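You operate a simulated robot arm through the tools that you are given. There is no shell and no other tool.

You run a simulated robot arm. Do the job below in one go: nothing can be reset, and whatever is moved stays where it is left.

JOB
Free the brake, set the tape spool in the winder and wind all the tape on.
Fine: the spool goes back; brake on again. Set down upright: tape spool. Where these are worked on the way, their far stop is far enough and under half their travel is too little: winder brake.

Only the result counts: the job must be done as asked and must still hold three seconds after the hand-in. Knocking over, shifting, dropping, spilling or breaking anything else fails it.

ROBOT AND FRAMES
A 6-joint arm with a two-finger parallel gripper, fixed in place. Base frame: the origin is at the foot of the arm, x ahead of it, y to its left, z up; the work surface is at about z = 0.88. Units: m, degrees, N and s.
With the tool pointing down near the work surface it reaches from about 0.36 to 0.76 m from the base axis. Its first joint turns from -66.0 to 66.0 degrees. Payload 2.45 kg.
The tool frame sits at the grasp point between the pads (the TCP): z along the fingers, y along the line on which they close. The tips reach 0.024 m beyond it. The gripper opens to 0.068 m. The fingers are 0.017 m wide and 0.01 m thick; the gripper's body (0.04 by 0.07 m) begins 0.041 m behind the TCP.
Orientation is told as [roll, pitch, yaw] about the base's x, y, z axes, in that order, counted from this pose: with the fingers straight down and closing along the base's y, the tool's x points along the base's -x, its y along +y and its z along -z.

CONTROLS
- The arm moves only by the tool servo_tool. Its argument "plan" is a list of rows, each a list of 3 entries, a list of its own where there are three numbers: the turn, a rotation vector about the base's x, y, z in rad, then the shift along the base's x, y, z in m, then the finger opening in m, from 0 to 0.068. In form: [[[wx, wy, wz], [tx, ty, tz], fingers], ...]. A call has 1 to 20 rows; each row shifts and turns the commanded pose from where the row before left it. Each row takes 0.2 s and may step no farther than 0.05 m and 8.6 degrees from the row before; otherwise, or with a gripper value out of range, the whole call is refused. A pose out of reach is approached as far as the arm can. The call stops where the force on the tool passes 40 N (or 10 N more than at its start, if that is more) or the arm is blocked; 0.2 s more then pass. The fingers move at their own pace (about 0.108 m/s each) and stop on an object; they squeeze with about 25 N. The grip force told is the motor's: it shows also when the fingers shut on nothing. Time passes only in rows, and 0.2 s behind the last, so rows that do not move let the fingers close. It gives the time, the measured TCP pose, the force on the tool (base axes), the opening and the grip force at its end, in the units of the frame above (readings bear some noise), with the torque about the TCP (base axes, N m) and any sound that the robot's microphone picked up, and new pictures: "pictures" is both (left out), scene, wrist or none.
- Cameras (640 x 400 px; columns grow to the right, rows downward): "scene" is fixed at [0.175, 0.4247, 1.4663]; the picture's right is [-0.63, -0.78, 0.00], its down [-0.49, 0.40, -0.77] and it looks along [0.60, -0.48, -0.63] (base axes); focal length 345 px, centre (320, 200). "wrist" rides on the gripper at [0.084, 0.011, -0.075] in the tool frame; the picture's right is [-0.13, 0.99, 0.00], its down [-0.60, -0.08, -0.79] and it looks along [-0.79, -0.10, 0.61] (tool axes); focal length 251 px, centre (320, 200).
- locate(camera, pixels): for up to 12 pixels [column, row] of the newest picture of that camera ("zoom" is the newest enlarged one), the place [x, y, z] in the base frame of the surface seen there, good to about 0.002 m, but the place of the scene camera against the robot may be out by one fixed shift of up to 0.012 m in any direction. No time passes.
- inspect(camera, box): a new picture of the part [left, top, right, bottom] of that camera's present view, enlarged. No time passes.
- close_job(): hands the job in; it is judged then, once.

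Unless the task says otherwise, let go and move clear before handing in.

The tools are called after "Call:" as a command line: name --argument value ..., lists and objects as JSON in quotes. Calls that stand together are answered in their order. servo_tool: Moves the arm, as the interface text tells. Its arguments: {"type":"object","properties":{"plan":{"type":"array","items":{"type":"array"}},"pictures":{"type":"string","enum":["both","scene","wrist","none"]}},"required":["plan"]} The other tools are called the same way: locate (camera, pixels) gives the place of the surface under pixels of a picture; inspect (camera, box) takes an enlarged picture of a part of a camera's view; close_job () hands the job in.

At the start:

```text
time: 0.0
eef_pos: [0.3297, 0.286, 1.276]
tcp_rot: [0.0, 0.0, 0.0]
wrist_force: [-1.0, 0.5, 0.3]
moment: [0.01, -0.01, 0.0]
width: 0.0681
finger_force: 0.2
```

scene: 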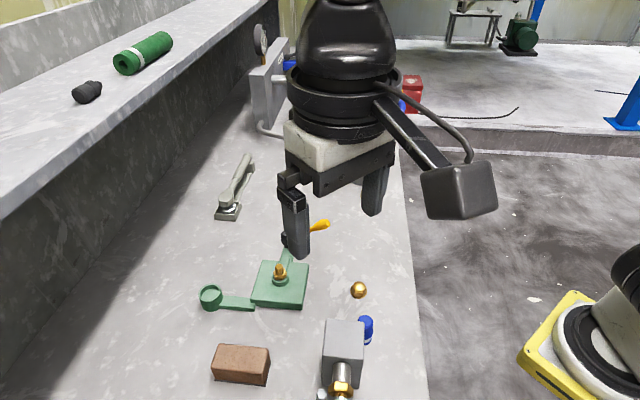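
wrist: 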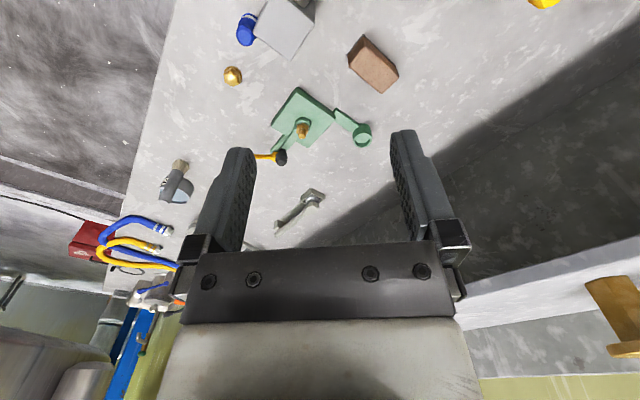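

The scene picture shows a green base plate around (280,283) with a brass post, a green ring arm at (210,297), and an orange-handled lever near (318,226). I'll take enlarged views to identify the winder, brake and spool.

Call:
inspect --camera "scene" --box '[180, 200, 400, 340]'

Call:
inspect --camera "wrist" --box '[220, 0, 420, 240]'

Call:
inspect --camera "scene" --box '[200, 280, 440, 400]'

Call:
inspect --camera "wrist" --box '[60, 140, 260, 300]'

```text
2.86 times, centred on (290, 270) of scene
```

zoom: 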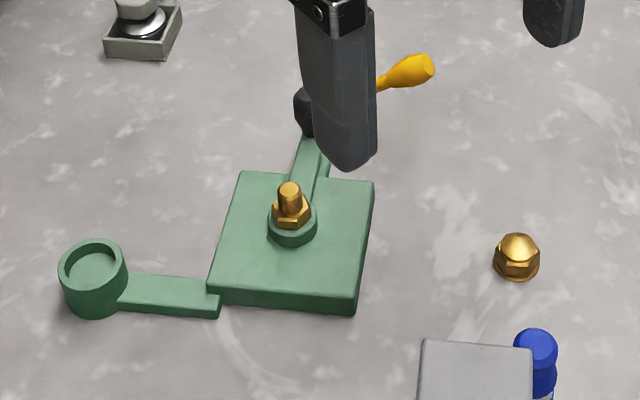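

```text
1.67 times, centred on (320, 120) of wrist
```

zoom: 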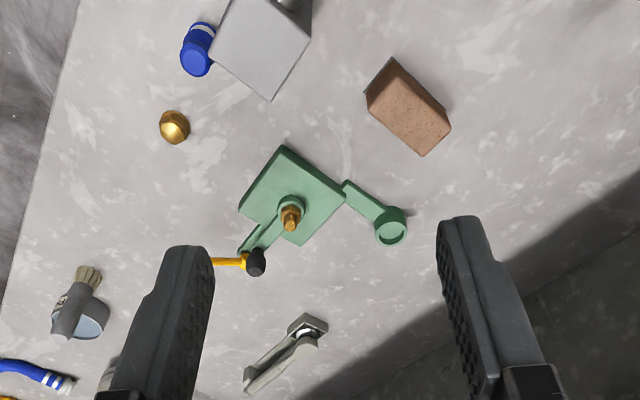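

```text
2.67 times, centred on (320, 340) of scene
```

zoom: 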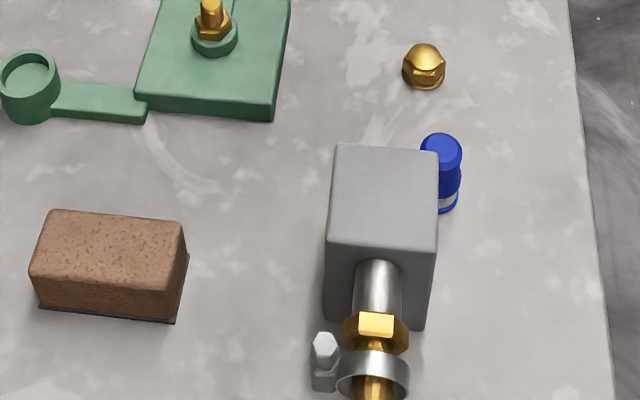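

```text
2.50 times, centred on (160, 220) of wrist
```

zoom: 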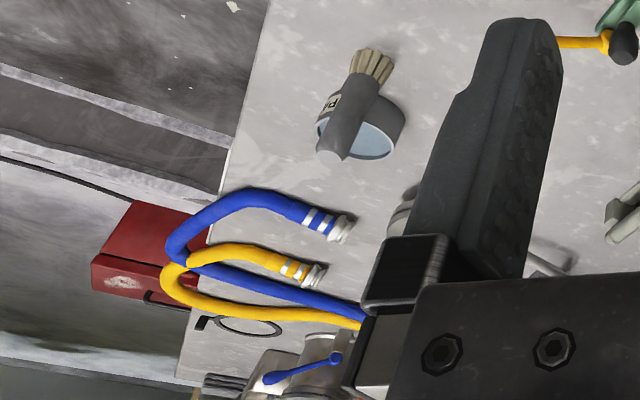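

I need positions of the visible items and a clearer view, as the gripper hides part of the scene around (300,230). I'll locate the main items first.

Call:
locate --camera "scene" --pixels '[[280, 266], [258, 300], [304, 302], [210, 292], [240, 303], [359, 289], [366, 324], [343, 340], [243, 358], [319, 226], [340, 385], [228, 212]]'

Call:
locate --camera "wrist" --pixels '[[302, 128], [362, 135], [232, 75], [245, 30], [280, 157], [262, 156], [175, 170], [185, 190], [370, 65], [545, 1], [305, 200], [284, 148]]'

Call:
inspect --camera "scene" --box '[200, 20, 440, 170]'

Call:
inspect --camera "scene" --box '[40, 20, 200, 120]'

```text
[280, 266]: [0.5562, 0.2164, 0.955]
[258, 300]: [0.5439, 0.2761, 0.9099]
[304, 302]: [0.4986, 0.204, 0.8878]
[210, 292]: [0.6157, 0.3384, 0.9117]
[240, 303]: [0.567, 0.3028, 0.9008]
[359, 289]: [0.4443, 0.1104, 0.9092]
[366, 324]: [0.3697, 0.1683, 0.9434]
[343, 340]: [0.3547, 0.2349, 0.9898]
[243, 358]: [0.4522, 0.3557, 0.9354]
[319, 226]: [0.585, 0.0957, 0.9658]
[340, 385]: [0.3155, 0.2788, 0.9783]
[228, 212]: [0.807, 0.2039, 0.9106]
```

```text
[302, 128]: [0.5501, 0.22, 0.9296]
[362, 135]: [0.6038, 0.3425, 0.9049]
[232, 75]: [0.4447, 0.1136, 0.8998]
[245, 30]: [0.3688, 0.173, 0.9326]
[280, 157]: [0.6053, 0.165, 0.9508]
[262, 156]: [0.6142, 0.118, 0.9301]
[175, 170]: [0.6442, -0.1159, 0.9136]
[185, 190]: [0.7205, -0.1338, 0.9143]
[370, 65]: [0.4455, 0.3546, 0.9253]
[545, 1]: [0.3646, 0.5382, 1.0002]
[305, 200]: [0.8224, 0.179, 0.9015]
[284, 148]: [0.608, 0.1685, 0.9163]
```

```text
2.67 times, centred on (320, 95) of scene
```

zoom: 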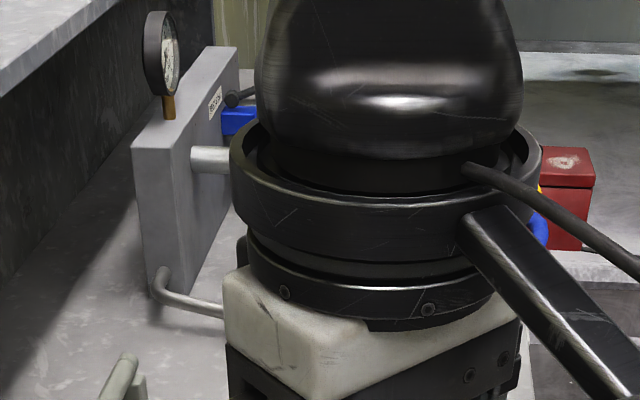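

```text
4.00 times, centred on (120, 70) of scene
```

zoom: 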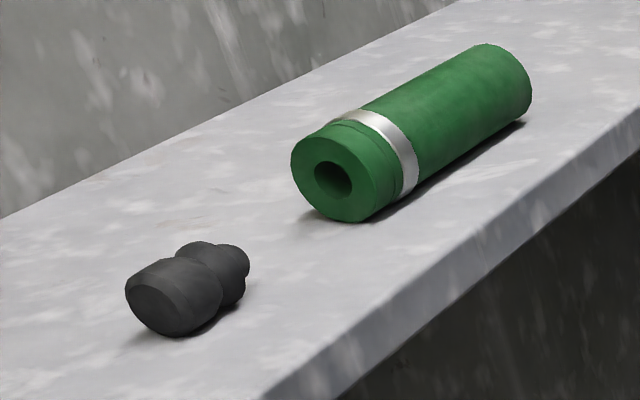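

The wrist view shows more items at lower y (brush/tape at (178,180)). I'll move the arm sideways at the same height to see the whole bench unobstructed.

Call:
servo_tool --plan '[[[0, 0, 0], [0.0, -0.05, 0], 0.068], [[0, 0, 0], [0.0, -0.05, 0], 0.068], [[0, 0, 0], [0.0, -0.05, 0], 0.068], [[0, 0, 0], [0.0, -0.05, 0], 0.068], [[0, 0, 0], [0.0, -0.05, 0], 0.068], [[0, 0, 0], [0.0, -0.05, 0], 0.068], [[0, 0, 0], [0.0, -0.05, 0], 0.068], [[0, 0, 0], [0.0, -0.05, 0], 0.068]]'

```text
time: 1.8
eef_pos: [0.3825, -0.0956, 1.2754]
tcp_rot: [0.0, 0.0, 0.0]
wrist_force: [0.7, 0.0, -0.4]
moment: [-0.01, -0.02, 0.04]
width: 0.0677
finger_force: 0.0
out of reach, approached as far as the arm can: row 3, 4, 5, 6
```

scene: 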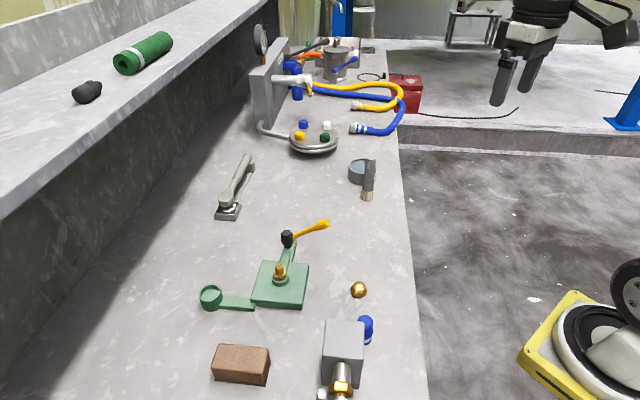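
wrist: 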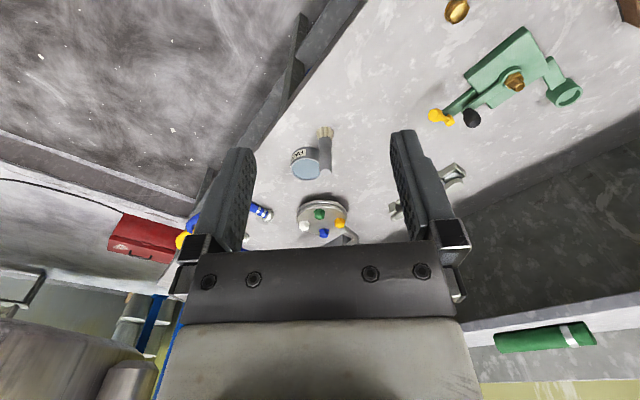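

Call:
inspect --camera "scene" --box '[180, 210, 340, 310]'

Call:
inspect --camera "scene" --box '[240, 20, 432, 140]'

Call:
inspect --camera "scene" --box '[200, 110, 392, 230]'

Call:
inspect --camera "wrist" --box '[400, 0, 600, 140]'

Call:
inspect --camera "wrist" --box '[240, 100, 400, 260]'

```text
4.00 times, centred on (260, 260) of scene
```

zoom: 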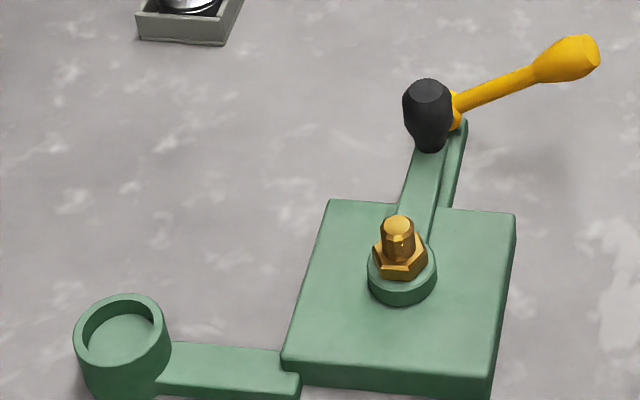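

```text
3.33 times, centred on (336, 80) of scene
```

zoom: 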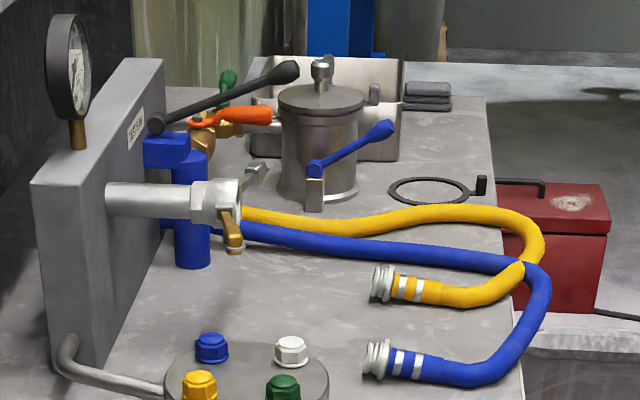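

```text
3.33 times, centred on (296, 170) of scene
```

zoom: 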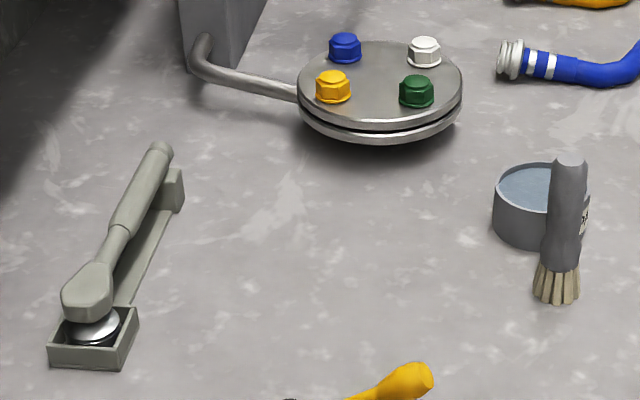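

```text
2.86 times, centred on (500, 70) of wrist
```

zoom: 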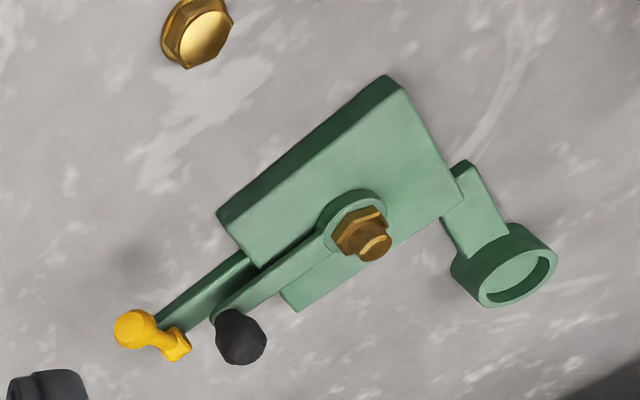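

```text
2.50 times, centred on (320, 180) of wrist
```

zoom: 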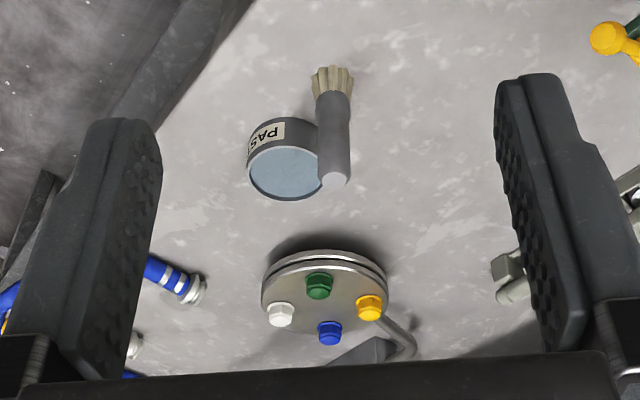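

The winder is the green unit: crank arm with black knob at (287,238), orange brake lever at (318,226) and a cup at (210,295). I need to identify the tape spool, so I'll look closely at the blue item near (366,328), the grey box and the brass dome.

Call:
inspect --camera "scene" --box '[310, 270, 420, 400]'

Call:
inspect --camera "scene" --box '[270, 215, 340, 265]'

Call:
inspect --camera "scene" --box '[540, 240, 640, 400]'

```text
3.08 times, centred on (365, 335) of scene
```

zoom: 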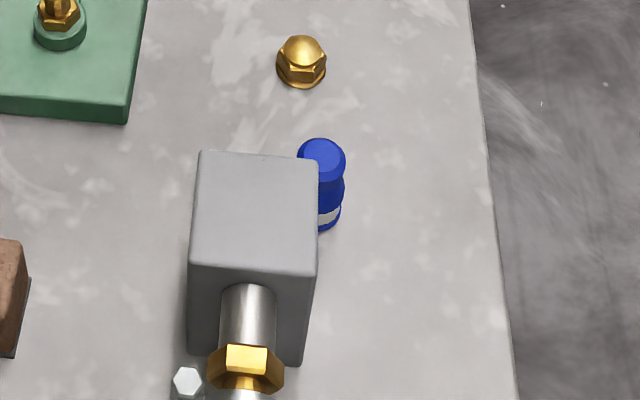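

```text
8.00 times, centred on (305, 240) of scene
```

zoom: 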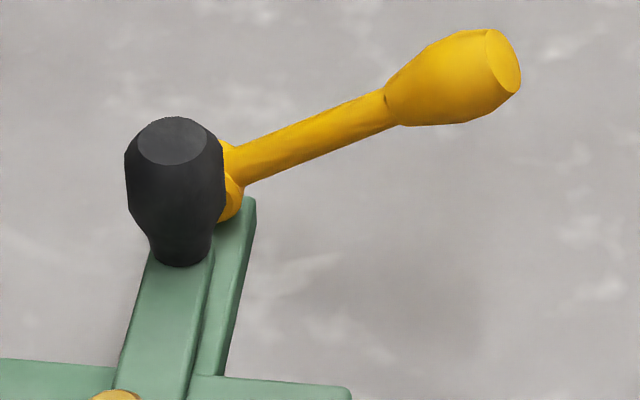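

```text
2.50 times, centred on (590, 320) of scene
```

zoom: 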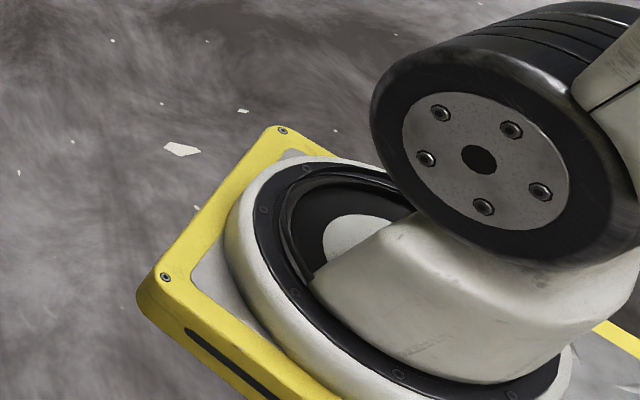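

The blue item at (366,328) looks like it could be the spool, but it is half hidden behind the grey box. I'll yaw the wrist 90° so its camera looks along +y toward it.

Call:
servo_tool --plan '[[[0, 0, 0.1428], [0.0, 0.0, -0.012], 0.068], [[0, 0, 0.1428], [0.0, 0.0, -0.012], 0.068], [[0, 0, 0.1428], [0.0, 0.0, -0.012], 0.068], [[0, 0, 0.1428], [0.0, 0.0, -0.012], 0.068], [[0, 0, 0.1428], [0.0, 0.0, -0.012], 0.068], [[0, 0, 0.1428], [0.0, 0.0, -0.012], 0.068], [[0, 0, 0.1428], [0.0, 0.0, -0.012], 0.068], [[0, 0, 0.1428], [0.0, 0.0, -0.012], 0.068], [[0, 0, 0.1428], [0.0, 0.0, -0.012], 0.068], [[0, 0, 0.1428], [0.0, 0.0, -0.012], 0.068], [[0, 0, 0.1428], [0.0, 0.0, -0.012], 0.068]]'

```text
time: 4.2
eef_pos: [0.3843, -0.0968, 1.1395]
tcp_rot: [0.0, -0.1, 90.0]
wrist_force: [0.4, 0.1, 0.0]
moment: [0.01, 0.0, 0.0]
width: 0.0679
finger_force: 0.1
```

scene: 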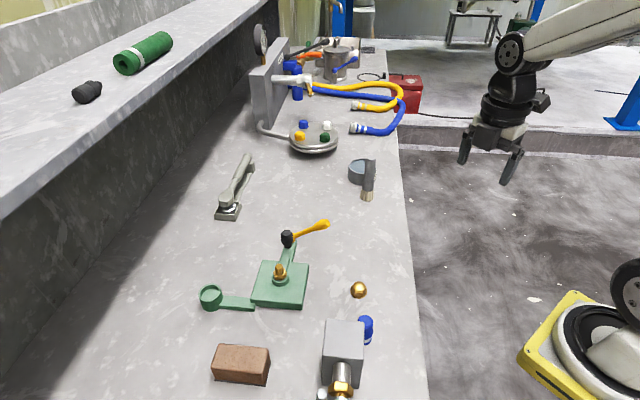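
wrist: 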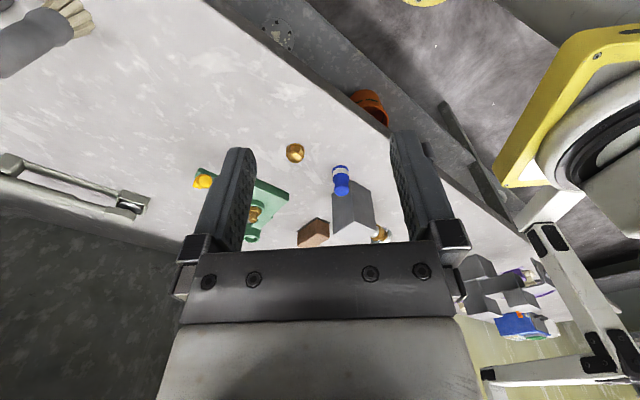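

Call:
inspect --camera "wrist" --box '[250, 130, 410, 250]'

Call:
inspect --camera "wrist" --box '[440, 220, 600, 340]'

Call:
locate --camera "wrist" --pixels '[[341, 191], [342, 167], [294, 152], [315, 232], [370, 105], [485, 285], [495, 330], [382, 235]]'

```text
3.33 times, centred on (330, 190) of wrist
```

zoom: 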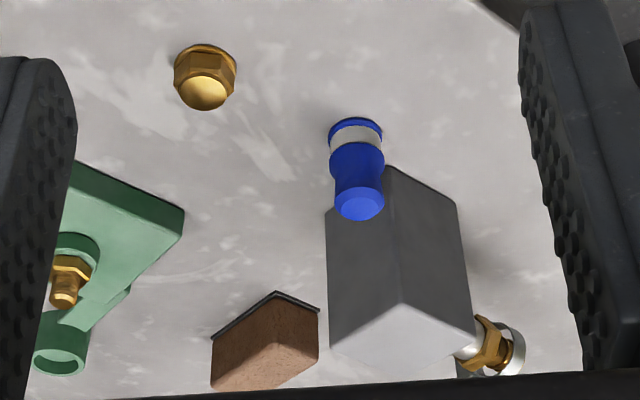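

```text
3.33 times, centred on (520, 280) of wrist
```

zoom: 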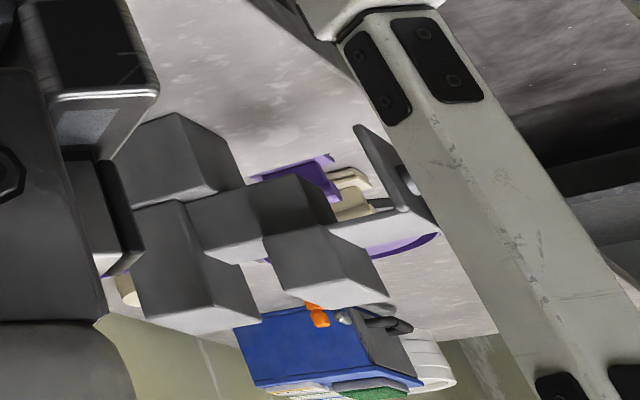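

```text
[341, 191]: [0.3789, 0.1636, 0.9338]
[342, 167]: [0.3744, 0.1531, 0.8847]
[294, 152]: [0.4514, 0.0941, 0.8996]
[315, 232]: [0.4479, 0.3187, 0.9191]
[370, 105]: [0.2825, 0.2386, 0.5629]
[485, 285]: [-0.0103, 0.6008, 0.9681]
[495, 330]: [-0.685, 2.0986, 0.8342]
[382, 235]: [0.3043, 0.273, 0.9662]
```

The blue item at (341,180) has a base flange, a white band of tape and a grip knob on top, so it is very likely the tape spool, standing at about (0.375,0.16). Next I'll look closely at the winder from the front.

Call:
servo_tool --plan '[[[0, 0, -0.1428], [0.0015, 0.027, -0.004], 0.068], [[0, 0, -0.1428], [0.0015, 0.027, -0.004], 0.068], [[0, 0, -0.1428], [0.0015, 0.027, -0.004], 0.068], [[0, 0, -0.1428], [0.0015, 0.027, -0.004], 0.068], [[0, 0, -0.1428], [0.0015, 0.027, -0.004], 0.068], [[0, 0, -0.1428], [0.0015, 0.027, -0.004], 0.068], [[0, 0, -0.1428], [0.0015, 0.027, -0.004], 0.068], [[0, 0, -0.1428], [0.0015, 0.027, -0.004], 0.068], [[0, 0, -0.1428], [0.0015, 0.027, -0.004], 0.068], [[0, 0, -0.1428], [0.0015, 0.027, -0.004], 0.068], [[0, 0, -0.1428], [0.0015, 0.027, -0.004], 0.068]]'

```text
time: 6.6
eef_pos: [0.3986, 0.2023, 1.0979]
tcp_rot: [0.1, 0.0, 0.0]
wrist_force: [-1.5, -0.5, -0.3]
moment: [0.01, 0.01, -0.01]
width: 0.0677
finger_force: 0.0
```

scene: 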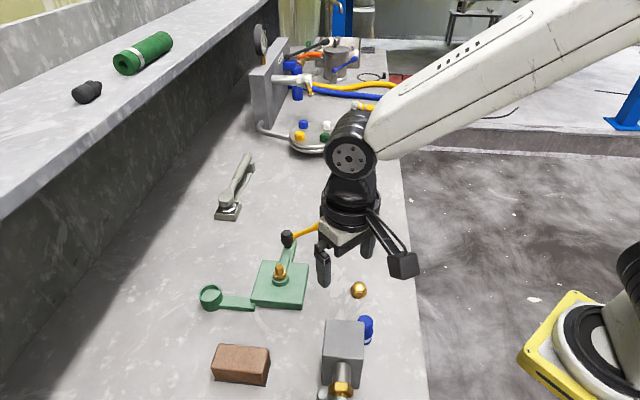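
wrist: 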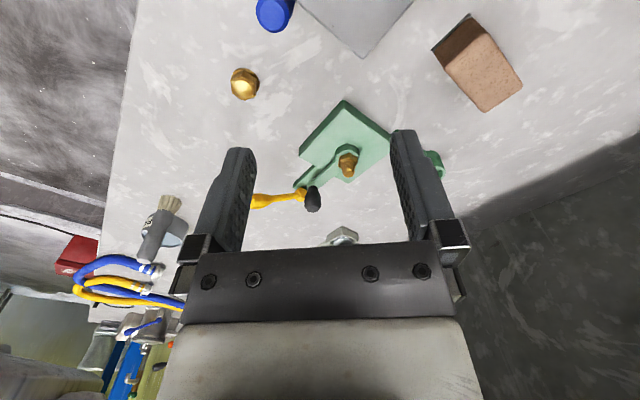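

Call:
inspect --camera "wrist" --box '[230, 80, 410, 230]'

Call:
locate --camera "wrist" --pixels '[[348, 160], [347, 173], [313, 190], [313, 207], [297, 186], [258, 200], [290, 197], [345, 101], [301, 153], [393, 134], [360, 178], [273, 14]]'

```text
2.67 times, centred on (320, 155) of wrist
```

zoom: 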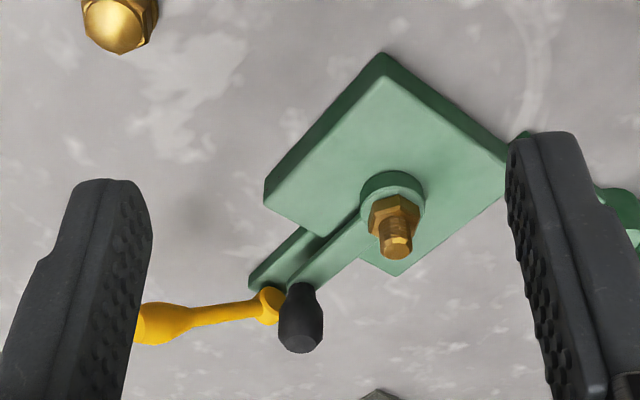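

```text
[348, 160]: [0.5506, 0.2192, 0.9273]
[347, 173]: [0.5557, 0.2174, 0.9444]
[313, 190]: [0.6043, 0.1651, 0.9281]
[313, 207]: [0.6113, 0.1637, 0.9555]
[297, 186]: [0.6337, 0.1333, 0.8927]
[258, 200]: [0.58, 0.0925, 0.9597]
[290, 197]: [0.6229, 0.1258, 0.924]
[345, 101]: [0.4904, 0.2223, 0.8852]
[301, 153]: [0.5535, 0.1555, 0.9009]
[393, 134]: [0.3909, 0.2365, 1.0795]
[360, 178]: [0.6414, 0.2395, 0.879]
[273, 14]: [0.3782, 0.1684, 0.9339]
```

The crank knob stands at about (0.608,0.165), radius roughly 0.078 from the spindle (0.552,0.219). The orange brake lever pivots near (0.623,0.136). Now I'll get a closer view of the spool and the grey box from the -y side.

Call:
servo_tool --plan '[[[0, 0, 0.1428], [-0.001, -0.02, 0], 0.068], [[0, 0, 0.1428], [-0.001, -0.02, 0], 0.068], [[0, 0, 0.1428], [-0.001, -0.02, 0], 0.068], [[0, 0, 0.1428], [-0.001, -0.02, 0], 0.068], [[0, 0, 0.1428], [-0.001, -0.02, 0], 0.068], [[0, 0, 0.1428], [-0.001, -0.02, 0], 0.068], [[0, 0, 0.1428], [-0.001, -0.02, -0.003], 0.068], [[0, 0, 0.1428], [-0.001, -0.02, -0.003], 0.068], [[0, 0, 0.1428], [-0.001, -0.02, -0.003], 0.068], [[0, 0, 0.1428], [-0.001, -0.02, -0.003], 0.068], [[0, 0, 0.1428], [-0.001, -0.02, -0.003], 0.068]]'

```text
time: 9.0
eef_pos: [0.3883, -0.0185, 1.0827]
tcp_rot: [0.0, -0.1, 90.1]
wrist_force: [0.2, 0.4, -0.2]
moment: [-0.01, 0.01, 0.01]
width: 0.0679
finger_force: 0.1
```

scene: 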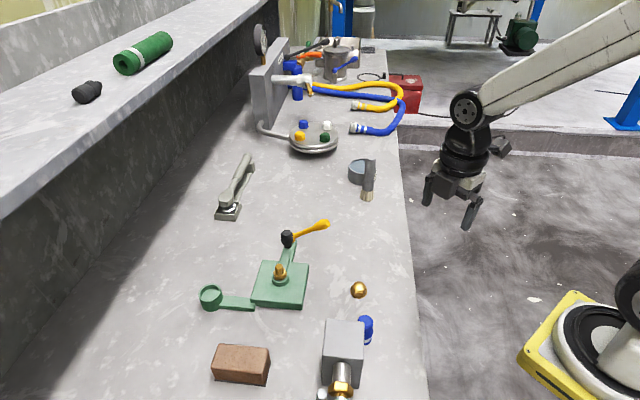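
wrist: 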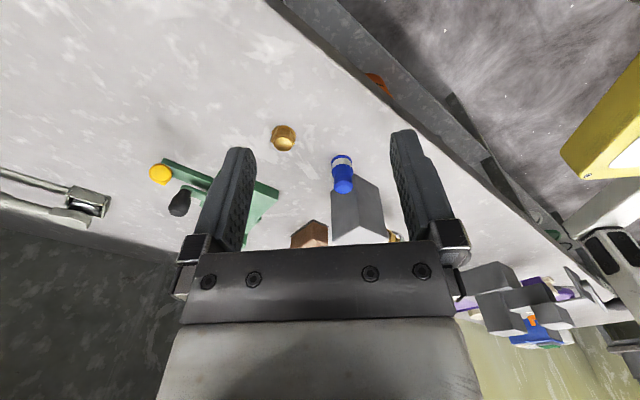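

Call:
inspect --camera "wrist" --box '[310, 140, 400, 250]'

Call:
inspect --camera "wrist" --box '[130, 130, 290, 250]'

Call:
locate --camera "wrist" --pixels '[[343, 188], [342, 176], [333, 163], [351, 163], [342, 159], [362, 176], [378, 190], [360, 215], [332, 200], [283, 137], [160, 173], [180, 202]]'

```text
3.64 times, centred on (355, 195) of wrist
```

zoom: 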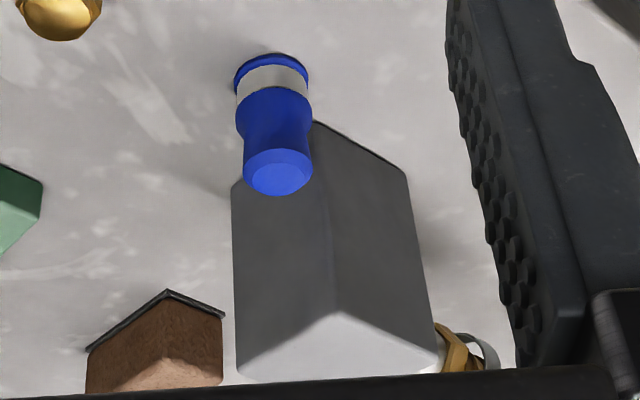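

```text
3.33 times, centred on (210, 190) of wrist
```

zoom: 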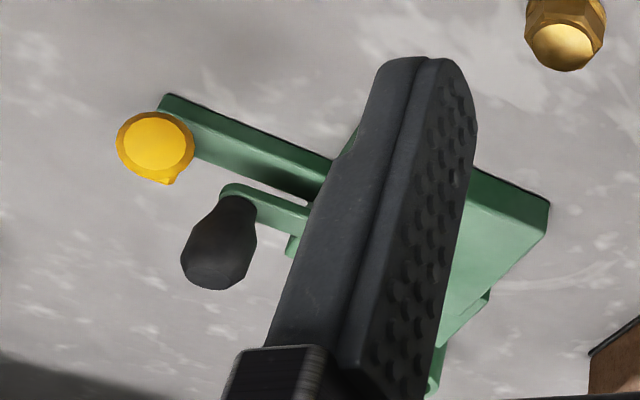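

```text
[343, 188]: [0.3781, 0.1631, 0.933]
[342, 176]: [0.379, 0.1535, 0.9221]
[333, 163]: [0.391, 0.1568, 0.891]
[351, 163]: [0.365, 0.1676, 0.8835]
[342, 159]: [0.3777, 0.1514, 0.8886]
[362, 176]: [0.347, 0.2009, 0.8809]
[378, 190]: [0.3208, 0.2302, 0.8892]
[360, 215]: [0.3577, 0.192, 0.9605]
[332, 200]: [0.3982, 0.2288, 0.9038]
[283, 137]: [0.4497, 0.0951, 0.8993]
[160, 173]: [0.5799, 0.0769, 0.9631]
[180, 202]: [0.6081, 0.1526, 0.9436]
```

The spool stands at about (0.378,0.164), height about 0.055 m, with the grey box just behind it. Next I'll look along the brake bracket from above the spindle to see how the lever swings.

Call:
servo_tool --plan '[[[0, 0, -0.1396], [0.0076, 0.0174, -0.0033], 0.068], [[0, 0, -0.1396], [0.0076, 0.0174, -0.0033], 0.068], [[0, 0, -0.1396], [0.0076, 0.0174, -0.0033], 0.068], [[0, 0, -0.1396], [0.0076, 0.0174, -0.0033], 0.068], [[0, 0, -0.1396], [0.0076, 0.0174, -0.0033], 0.068], [[0, 0, -0.1396], [0.0076, 0.0174, -0.0033], 0.068], [[0, 0, -0.1396], [0.0076, 0.0174, -0.0033], 0.068], [[0, 0, -0.1396], [0.0076, 0.0174, -0.0033], 0.068], [[0, 0, -0.1396], [0.0076, 0.0174, -0.0033], 0.068], [[0, 0, -0.1396], [0.0076, 0.0174, -0.0033], 0.068], [[0, 0, -0.1396], [0.0076, 0.0174, -0.0033], 0.068], [[0, 0, -0.1396], [0.0076, 0.0174, -0.0033], 0.068], [[0, 0, -0.1396], [0.0076, 0.0174, -0.0033], 0.068], [[0, 0, -0.1396], [0.0076, 0.0174, -0.0033], 0.068], [[0, 0, -0.1396], [0.0076, 0.0174, -0.0033], 0.068], [[0, 0, -0.1396], [0.0076, 0.0174, -0.0033], 0.068]]'

```text
time: 12.4
eef_pos: [0.5082, 0.2607, 1.0288]
tcp_rot: [0.1, 0.0, -38.1]
wrist_force: [-0.5, 1.0, 0.4]
moment: [0.02, 0.02, -0.02]
width: 0.068
finger_force: 0.1
```

scene: 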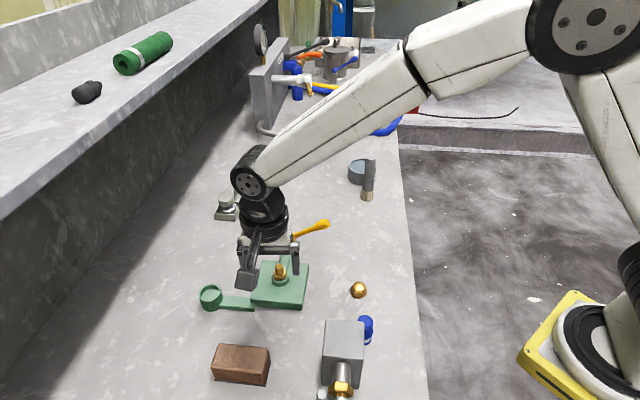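
wrist: 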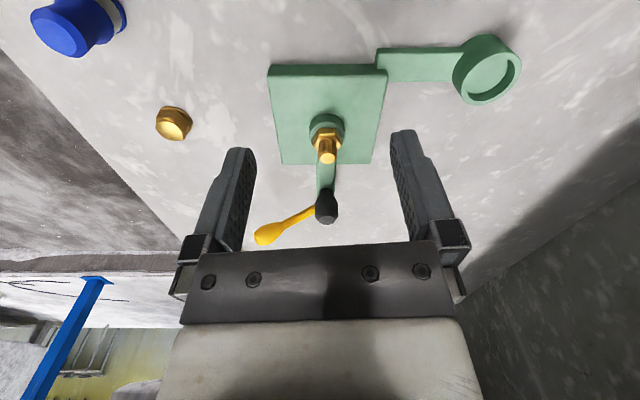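

Call:
inspect --camera "wrist" --box '[245, 100, 405, 250]'

Call:
inspect --camera "wrist" --box '[360, 20, 540, 120]'

Call:
locate --camera "wrist" --pixels '[[327, 124], [328, 156], [326, 195], [328, 219], [265, 237], [300, 217], [312, 210], [487, 70], [455, 70], [520, 66], [487, 100], [488, 38]]'

Call:
inspect --camera "wrist" --box '[20, 0, 140, 70]'

```text
2.67 times, centred on (325, 175) of wrist
```

zoom: 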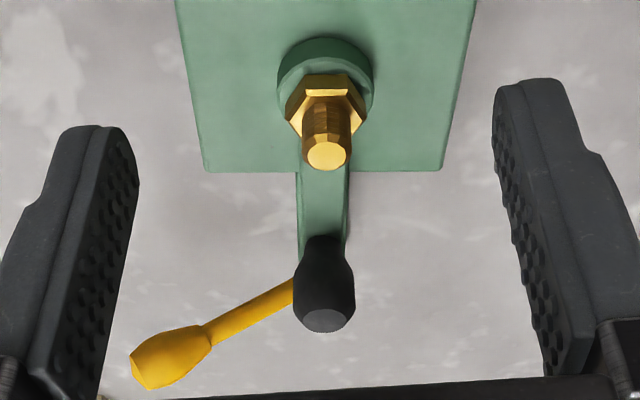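

```text
3.56 times, centred on (450, 70) of wrist
```

zoom: 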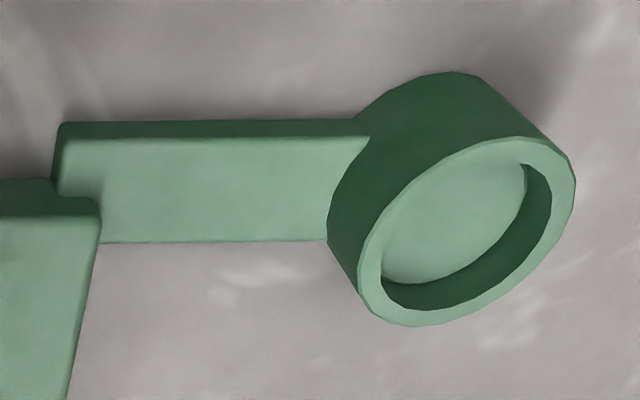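

```text
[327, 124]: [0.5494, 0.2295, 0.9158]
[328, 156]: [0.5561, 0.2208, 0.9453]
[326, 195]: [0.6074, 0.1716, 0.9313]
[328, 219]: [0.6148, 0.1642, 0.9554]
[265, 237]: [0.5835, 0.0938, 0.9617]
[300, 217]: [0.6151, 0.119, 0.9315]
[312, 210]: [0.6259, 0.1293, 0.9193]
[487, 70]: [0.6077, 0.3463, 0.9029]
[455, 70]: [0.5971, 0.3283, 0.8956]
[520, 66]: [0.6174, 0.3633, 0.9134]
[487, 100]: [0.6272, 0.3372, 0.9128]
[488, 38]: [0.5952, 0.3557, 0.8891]
```

```text
5.33 times, centred on (80, 35) of wrist
```

zoom: 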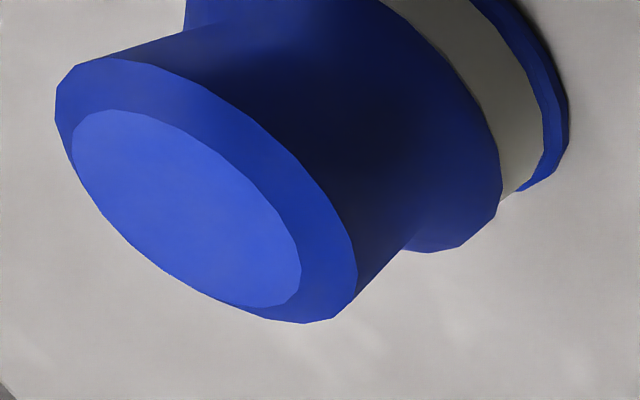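

The lever runs from its hub near (0.627,0.133,0.915) up to its tip at (0.583,0.094,0.962), but the knob hides the hub at (318,208). I'll look from straight in front of the lever to see the hub's axis.

Call:
servo_tool --plan '[[[0, 0, 0.1326], [-0.0056, -0.034, -0.003], 0.068], [[0, 0, 0.1326], [-0.0056, -0.034, -0.003], 0.068], [[0, 0, 0.1326], [-0.0056, -0.034, -0.003], 0.068], [[0, 0, 0.1326], [-0.0056, -0.034, -0.005], 0.068], [[0, 0, 0.1326], [-0.0056, -0.034, -0.005], 0.068]]'

```text
time: 13.6
eef_pos: [0.4805, 0.0901, 1.0129]
tcp_rot: [0.0, 0.0, 0.1]
wrist_force: [0.1, -0.9, 0.5]
moment: [-0.02, -0.01, 0.02]
width: 0.0682
finger_force: 0.2
```

scene: 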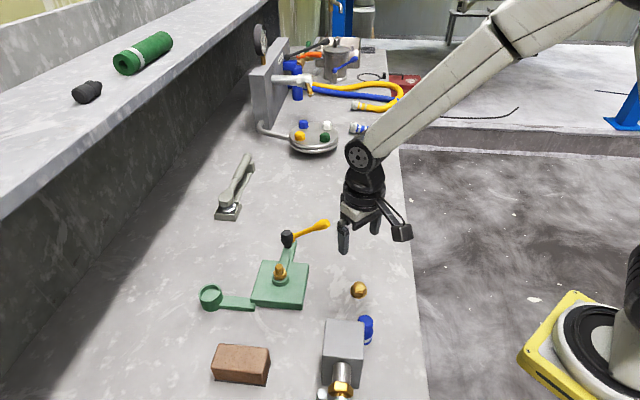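
wrist: 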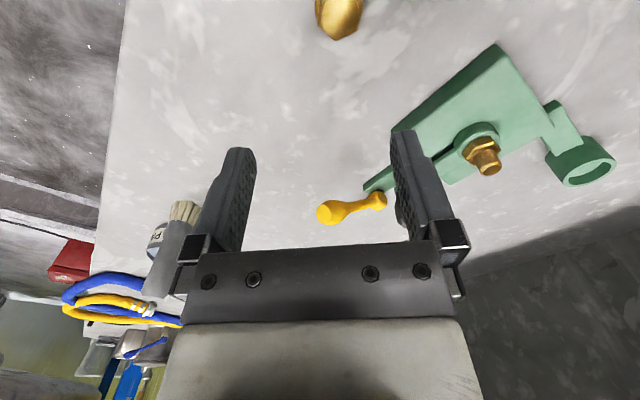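

Call:
inspect --camera "wrist" --box '[300, 160, 420, 240]'

Call:
locate --camera "wrist" --pixels '[[324, 212], [350, 206], [372, 203], [380, 196], [381, 206], [385, 200], [368, 190], [580, 168], [485, 165]]'

```text
5.00 times, centred on (360, 200) of wrist
```

zoom: 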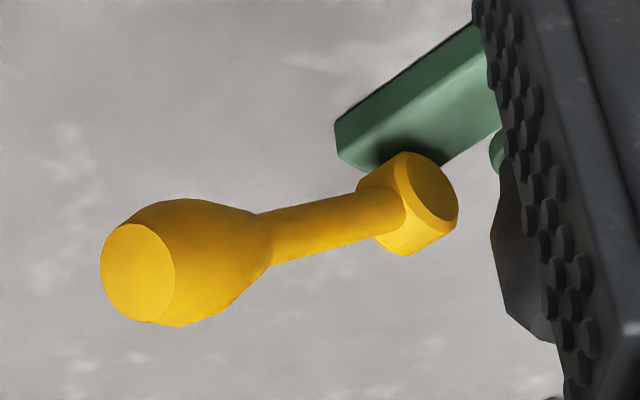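

```text
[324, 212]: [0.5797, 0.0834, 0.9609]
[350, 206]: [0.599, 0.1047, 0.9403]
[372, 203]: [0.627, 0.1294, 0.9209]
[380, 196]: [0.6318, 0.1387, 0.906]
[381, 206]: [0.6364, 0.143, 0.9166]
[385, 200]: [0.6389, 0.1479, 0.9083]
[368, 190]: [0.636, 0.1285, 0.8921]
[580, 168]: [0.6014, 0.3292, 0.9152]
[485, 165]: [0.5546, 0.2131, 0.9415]
```

The zoom shows the hub at (382,199) is a short cylinder with a horizontal axis along the bracket, so the lever swings in the vertical plane across the bracket (yaw 45°). It's now about 32° above horizontal, leaning toward the robot. I'll turn to yaw 45° above the handle so the fingers straddle it.

Call:
servo_tool --plan '[[[0, 0, 0.1309], [0.018, 0.0, 0.002], 0.06], [[0, 0, 0.1309], [0.018, 0.0, 0.002], 0.06], [[0, 0, 0.1309], [0.018, 0.0, 0.002], 0.06], [[0, 0, 0.1309], [0.018, 0.0, 0.002], 0.06], [[0, 0, 0.1309], [0.018, 0.0, 0.002], 0.06], [[0, 0, 0.1309], [0.018, 0.0, 0.002], 0.06]]'

```text
time: 15.0
eef_pos: [0.5901, 0.0893, 1.0213]
tcp_rot: [0.2, 0.0, 45.2]
wrist_force: [-0.1, 0.2, 0.2]
moment: [0.01, 0.02, 0.0]
width: 0.0597
finger_force: 0.0
```

scene: 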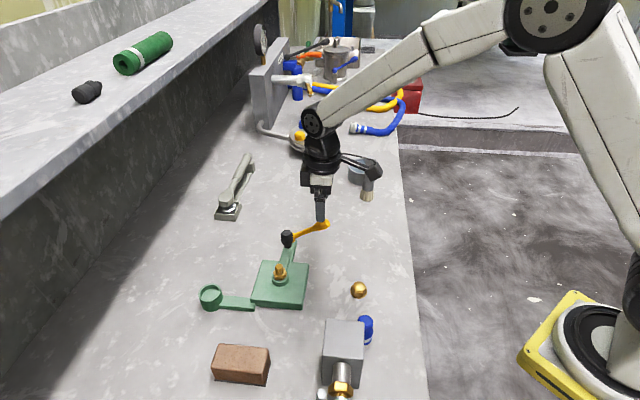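
wrist: 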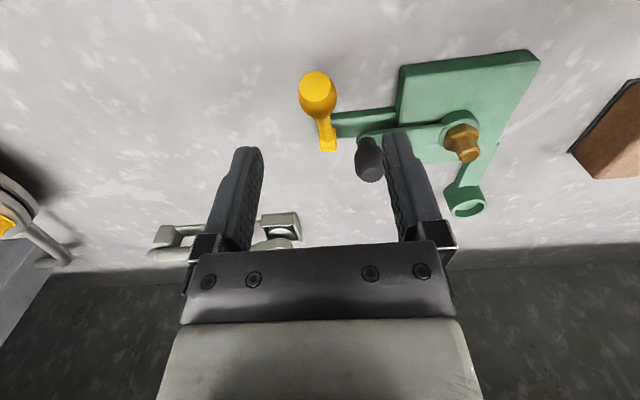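

The handle shows at (318,92), right between the finger columns, where lowering straight down would bring the TCP (about (320,101)). I'll verify with locate before lowering.

Call:
locate --camera "wrist" --pixels '[[317, 82], [318, 92], [320, 105], [323, 120], [327, 143], [333, 132], [370, 150], [369, 172], [302, 95], [335, 95]]'

Call:
inspect --camera "wrist" --box '[280, 50, 440, 200]'

```text
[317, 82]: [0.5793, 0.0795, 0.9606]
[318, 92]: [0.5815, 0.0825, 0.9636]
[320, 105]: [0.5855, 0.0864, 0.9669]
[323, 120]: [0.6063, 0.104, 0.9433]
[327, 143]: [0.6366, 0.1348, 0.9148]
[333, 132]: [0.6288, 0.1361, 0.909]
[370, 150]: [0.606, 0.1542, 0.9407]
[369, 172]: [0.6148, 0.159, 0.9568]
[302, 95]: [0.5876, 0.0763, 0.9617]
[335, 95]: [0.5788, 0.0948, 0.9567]
```

```text
2.67 times, centred on (360, 125) of wrist
```

zoom: 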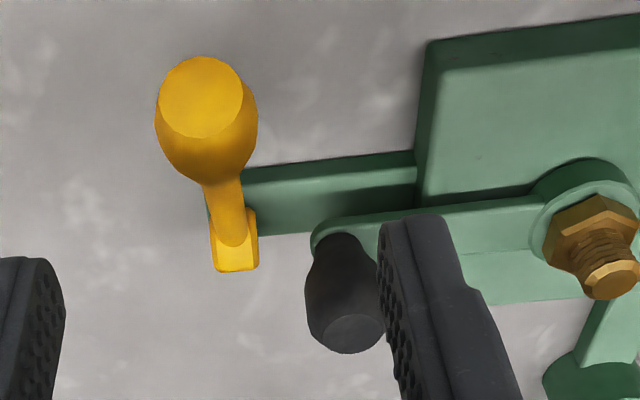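

Alignment is good: handle centreline b≈0.3505, bulb grip point about (0.588,0.090,0.953). I'll lower straight down and close on the handle.

Call:
servo_tool --plan '[[[0, 0, 0], [-0.0006, 0.0006, -0.023], 0.06], [[0, 0, 0], [-0.0005, 0.0005, -0.023], 0.06], [[0, 0, 0], [-0.0005, 0.0005, -0.022], 0.06], [[0, 0, 0], [0, 0, 0], 0.06]]'

```text
time: 16.0
eef_pos: [0.5885, 0.0896, 0.9512]
tcp_rot: [0.0, 0.0, 45.1]
wrist_force: [0.7, -0.2, 0.2]
moment: [0.01, 0.0, -0.03]
width: 0.0601
finger_force: 0.0
```

scene: 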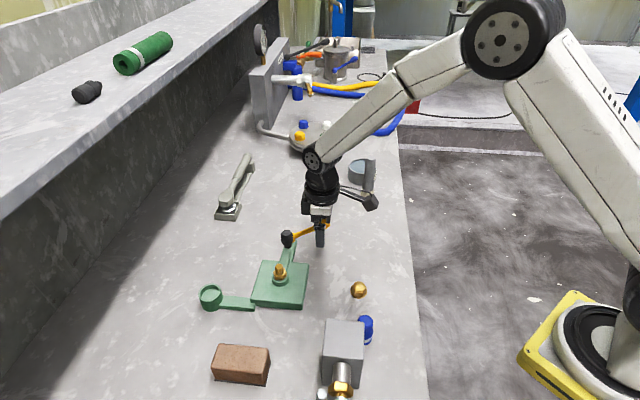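
wrist: 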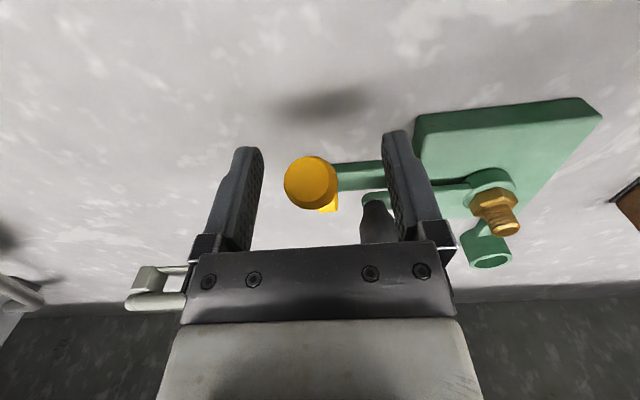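

The handle is centred between the fingers (end face at (311,183)). Closing on it now.

Call:
servo_tool --plan '[[[0, 0, 0], [0.001, -0.001, 0], 0.03], [[0, 0, 0], [0, 0, 0], 0.005], [[0, 0, 0], [0, 0, 0], 0.005], [[0, 0, 0], [0, 0, 0], 0.005]]' --pictures "wrist"

```text
time: 17.0
eef_pos: [0.5915, 0.0888, 0.9524]
tcp_rot: [0.0, -0.1, 45.1]
wrist_force: [15.7, -16.3, -5.5]
moment: [-0.12, 0.17, 0.08]
width: 0.0219
finger_force: 38.3
```

wrist: 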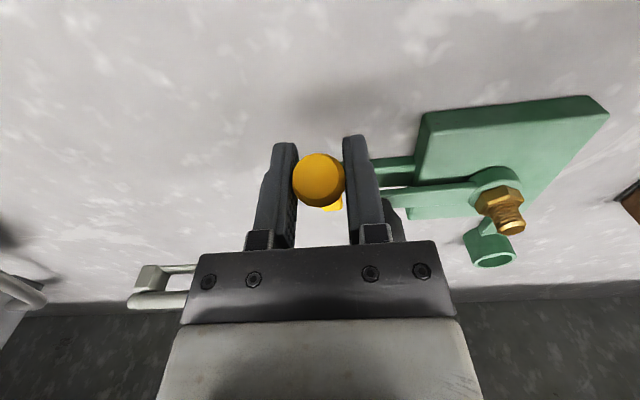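

Gripped at 0.0219 opening, with about 22 N sideways load along the lever axis. I'll shift the command slightly along that axis to relax it.

Call:
servo_tool --plan '[[[0, 0, 0], [0.0015, -0.0015, 0], 0.005], [[0, 0, 0], [0, 0, 0], 0.005]]' --pictures "none"

```text
time: 17.6
eef_pos: [0.5917, 0.0884, 0.9525]
tcp_rot: [0.2, 0.1, 45.0]
wrist_force: [6.0, -4.0, -3.8]
moment: [-0.06, 0.13, 0.06]
width: 0.0218
finger_force: 38.7
```

Load is now small (about 7 N). I'll try lifting the lever along its arc by about 8° first to test the swing direction.

Call:
servo_tool --plan '[[[0, 0, 0], [0.0022, 0.0022, 0.0046], 0.005], [[0, 0, 0], [0.0025, 0.0025, 0.0047], 0.005], [[0, 0, 0], [0, 0, 0], 0.005]]' --pictures "wrist"

```text
time: 18.4
eef_pos: [0.5938, 0.0933, 0.9624]
tcp_rot: [0.3, 0.3, 45.0]
wrist_force: [-2.4, -5.7, -12.6]
moment: [-0.72, 0.7, 0.02]
width: 0.0221
finger_force: 38.1
```

wrist: 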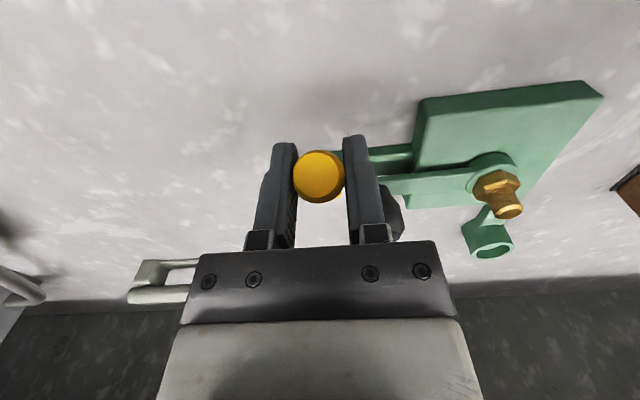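

The lever follows upward (TCP rose 10 mm with about 14 N), with some torque from the pads resisting pivoting. I'll continue up the arc while tilting the tool along to relieve that torque.

Call:
servo_tool --plan '[[[-0.0615, 0.0619, 0], [0.0057, 0.0056, 0.0083], 0.005], [[-0.0615, 0.0619, 0], [0.0064, 0.0063, 0.007], 0.005], [[-0.0615, 0.0619, 0], [0.0071, 0.0071, 0.0058], 0.005], [[0, 0, 0], [0, 0, 0], 0.005]]' --pictures "both"

```text
time: 19.4
eef_pos: [0.6141, 0.1117, 0.9834]
tcp_rot: [0.2, 15.3, 44.9]
wrist_force: [0.0, -5.7, -19.0]
moment: [-0.65, 0.66, 0.0]
width: 0.0221
finger_force: 38.7
```

scene: 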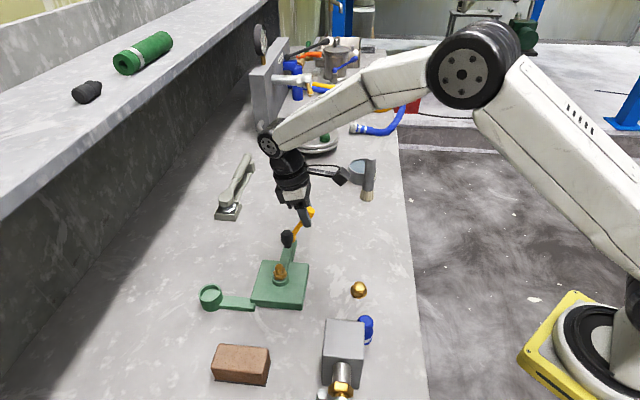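
wrist: 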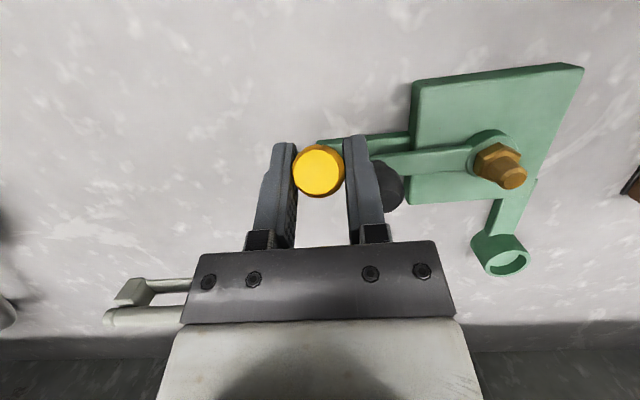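

The lever is now about 63° up and following; the downward pull suggests my radius is slightly large. I'll continue with a slightly smaller radius over the top.

Call:
servo_tool --plan '[[[-0.0615, 0.0619, 0], [0.0078, 0.0078, 0.0031], 0.005], [[-0.0615, 0.0619, 0], [0.0078, 0.0078, 0.0023], 0.005], [[-0.0615, 0.0619, 0], [0.0079, 0.0079, 0.0012], 0.005], [[0, 0, 0], [0, 0, 0], 0.005]]' --pictures "both"

```text
time: 20.4
eef_pos: [0.636, 0.1343, 0.9925]
tcp_rot: [0.2, 30.0, 45.1]
wrist_force: [-12.7, -6.1, 6.9]
moment: [-0.73, 0.71, -0.04]
width: 0.0221
finger_force: 39.9
```

scene: 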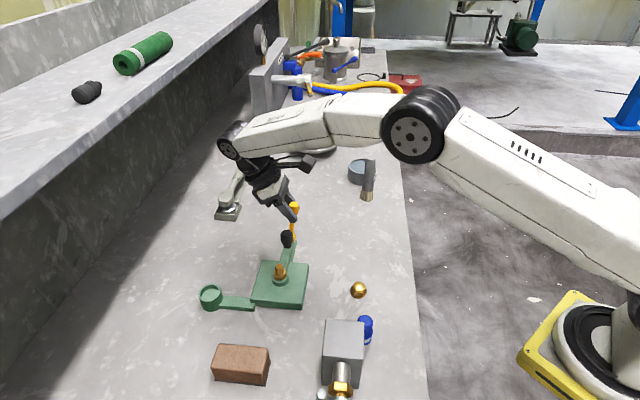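
wrist: 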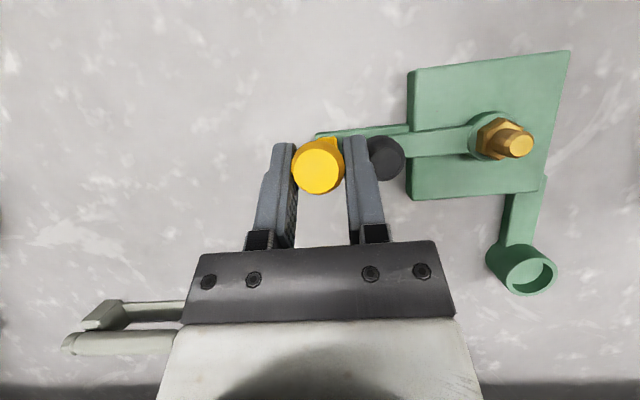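

The lever is now nearly vertical and pads are slipping steadily (about 1 Nm). I'll continue over to the far side.

Call:
servo_tool --plan '[[[0, 0, 0], [0.0081, 0.008, 0.0011], 0.005], [[0, 0, 0], [0.0079, 0.0079, -0.002], 0.005], [[0, 0, 0], [0.0077, 0.0077, -0.0036], 0.005], [[0, 0, 0], [0.0073, 0.0073, -0.005], 0.005], [[0, 0, 0], [0, 0, 0], 0.005]]' --pictures "both"

```text
time: 21.6
eef_pos: [0.6679, 0.166, 0.9806]
tcp_rot: [0.1, 29.9, 45.0]
wrist_force: [-1.2, 0.7, 0.4]
moment: [0.0, 0.0, 0.01]
width: 0.0049
finger_force: 0.1
```

scene: 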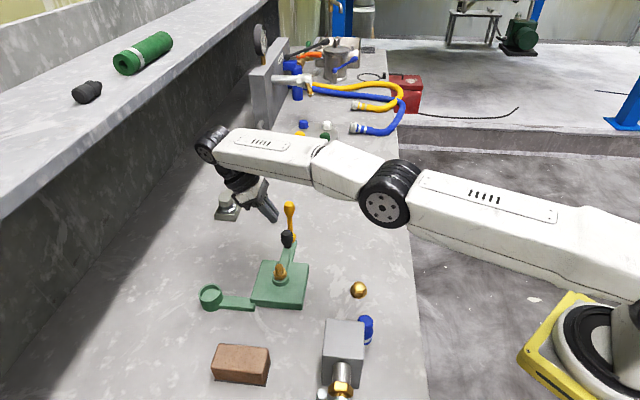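
wrist: 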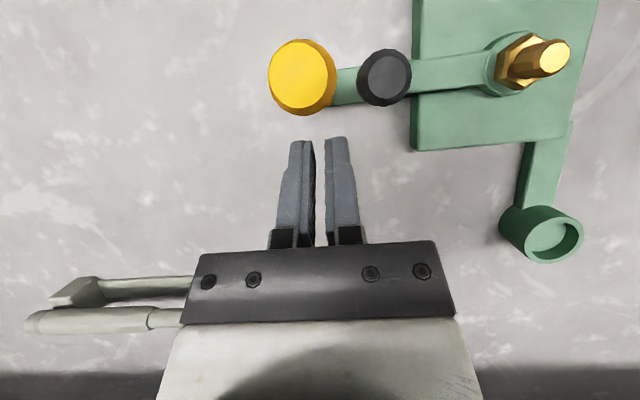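

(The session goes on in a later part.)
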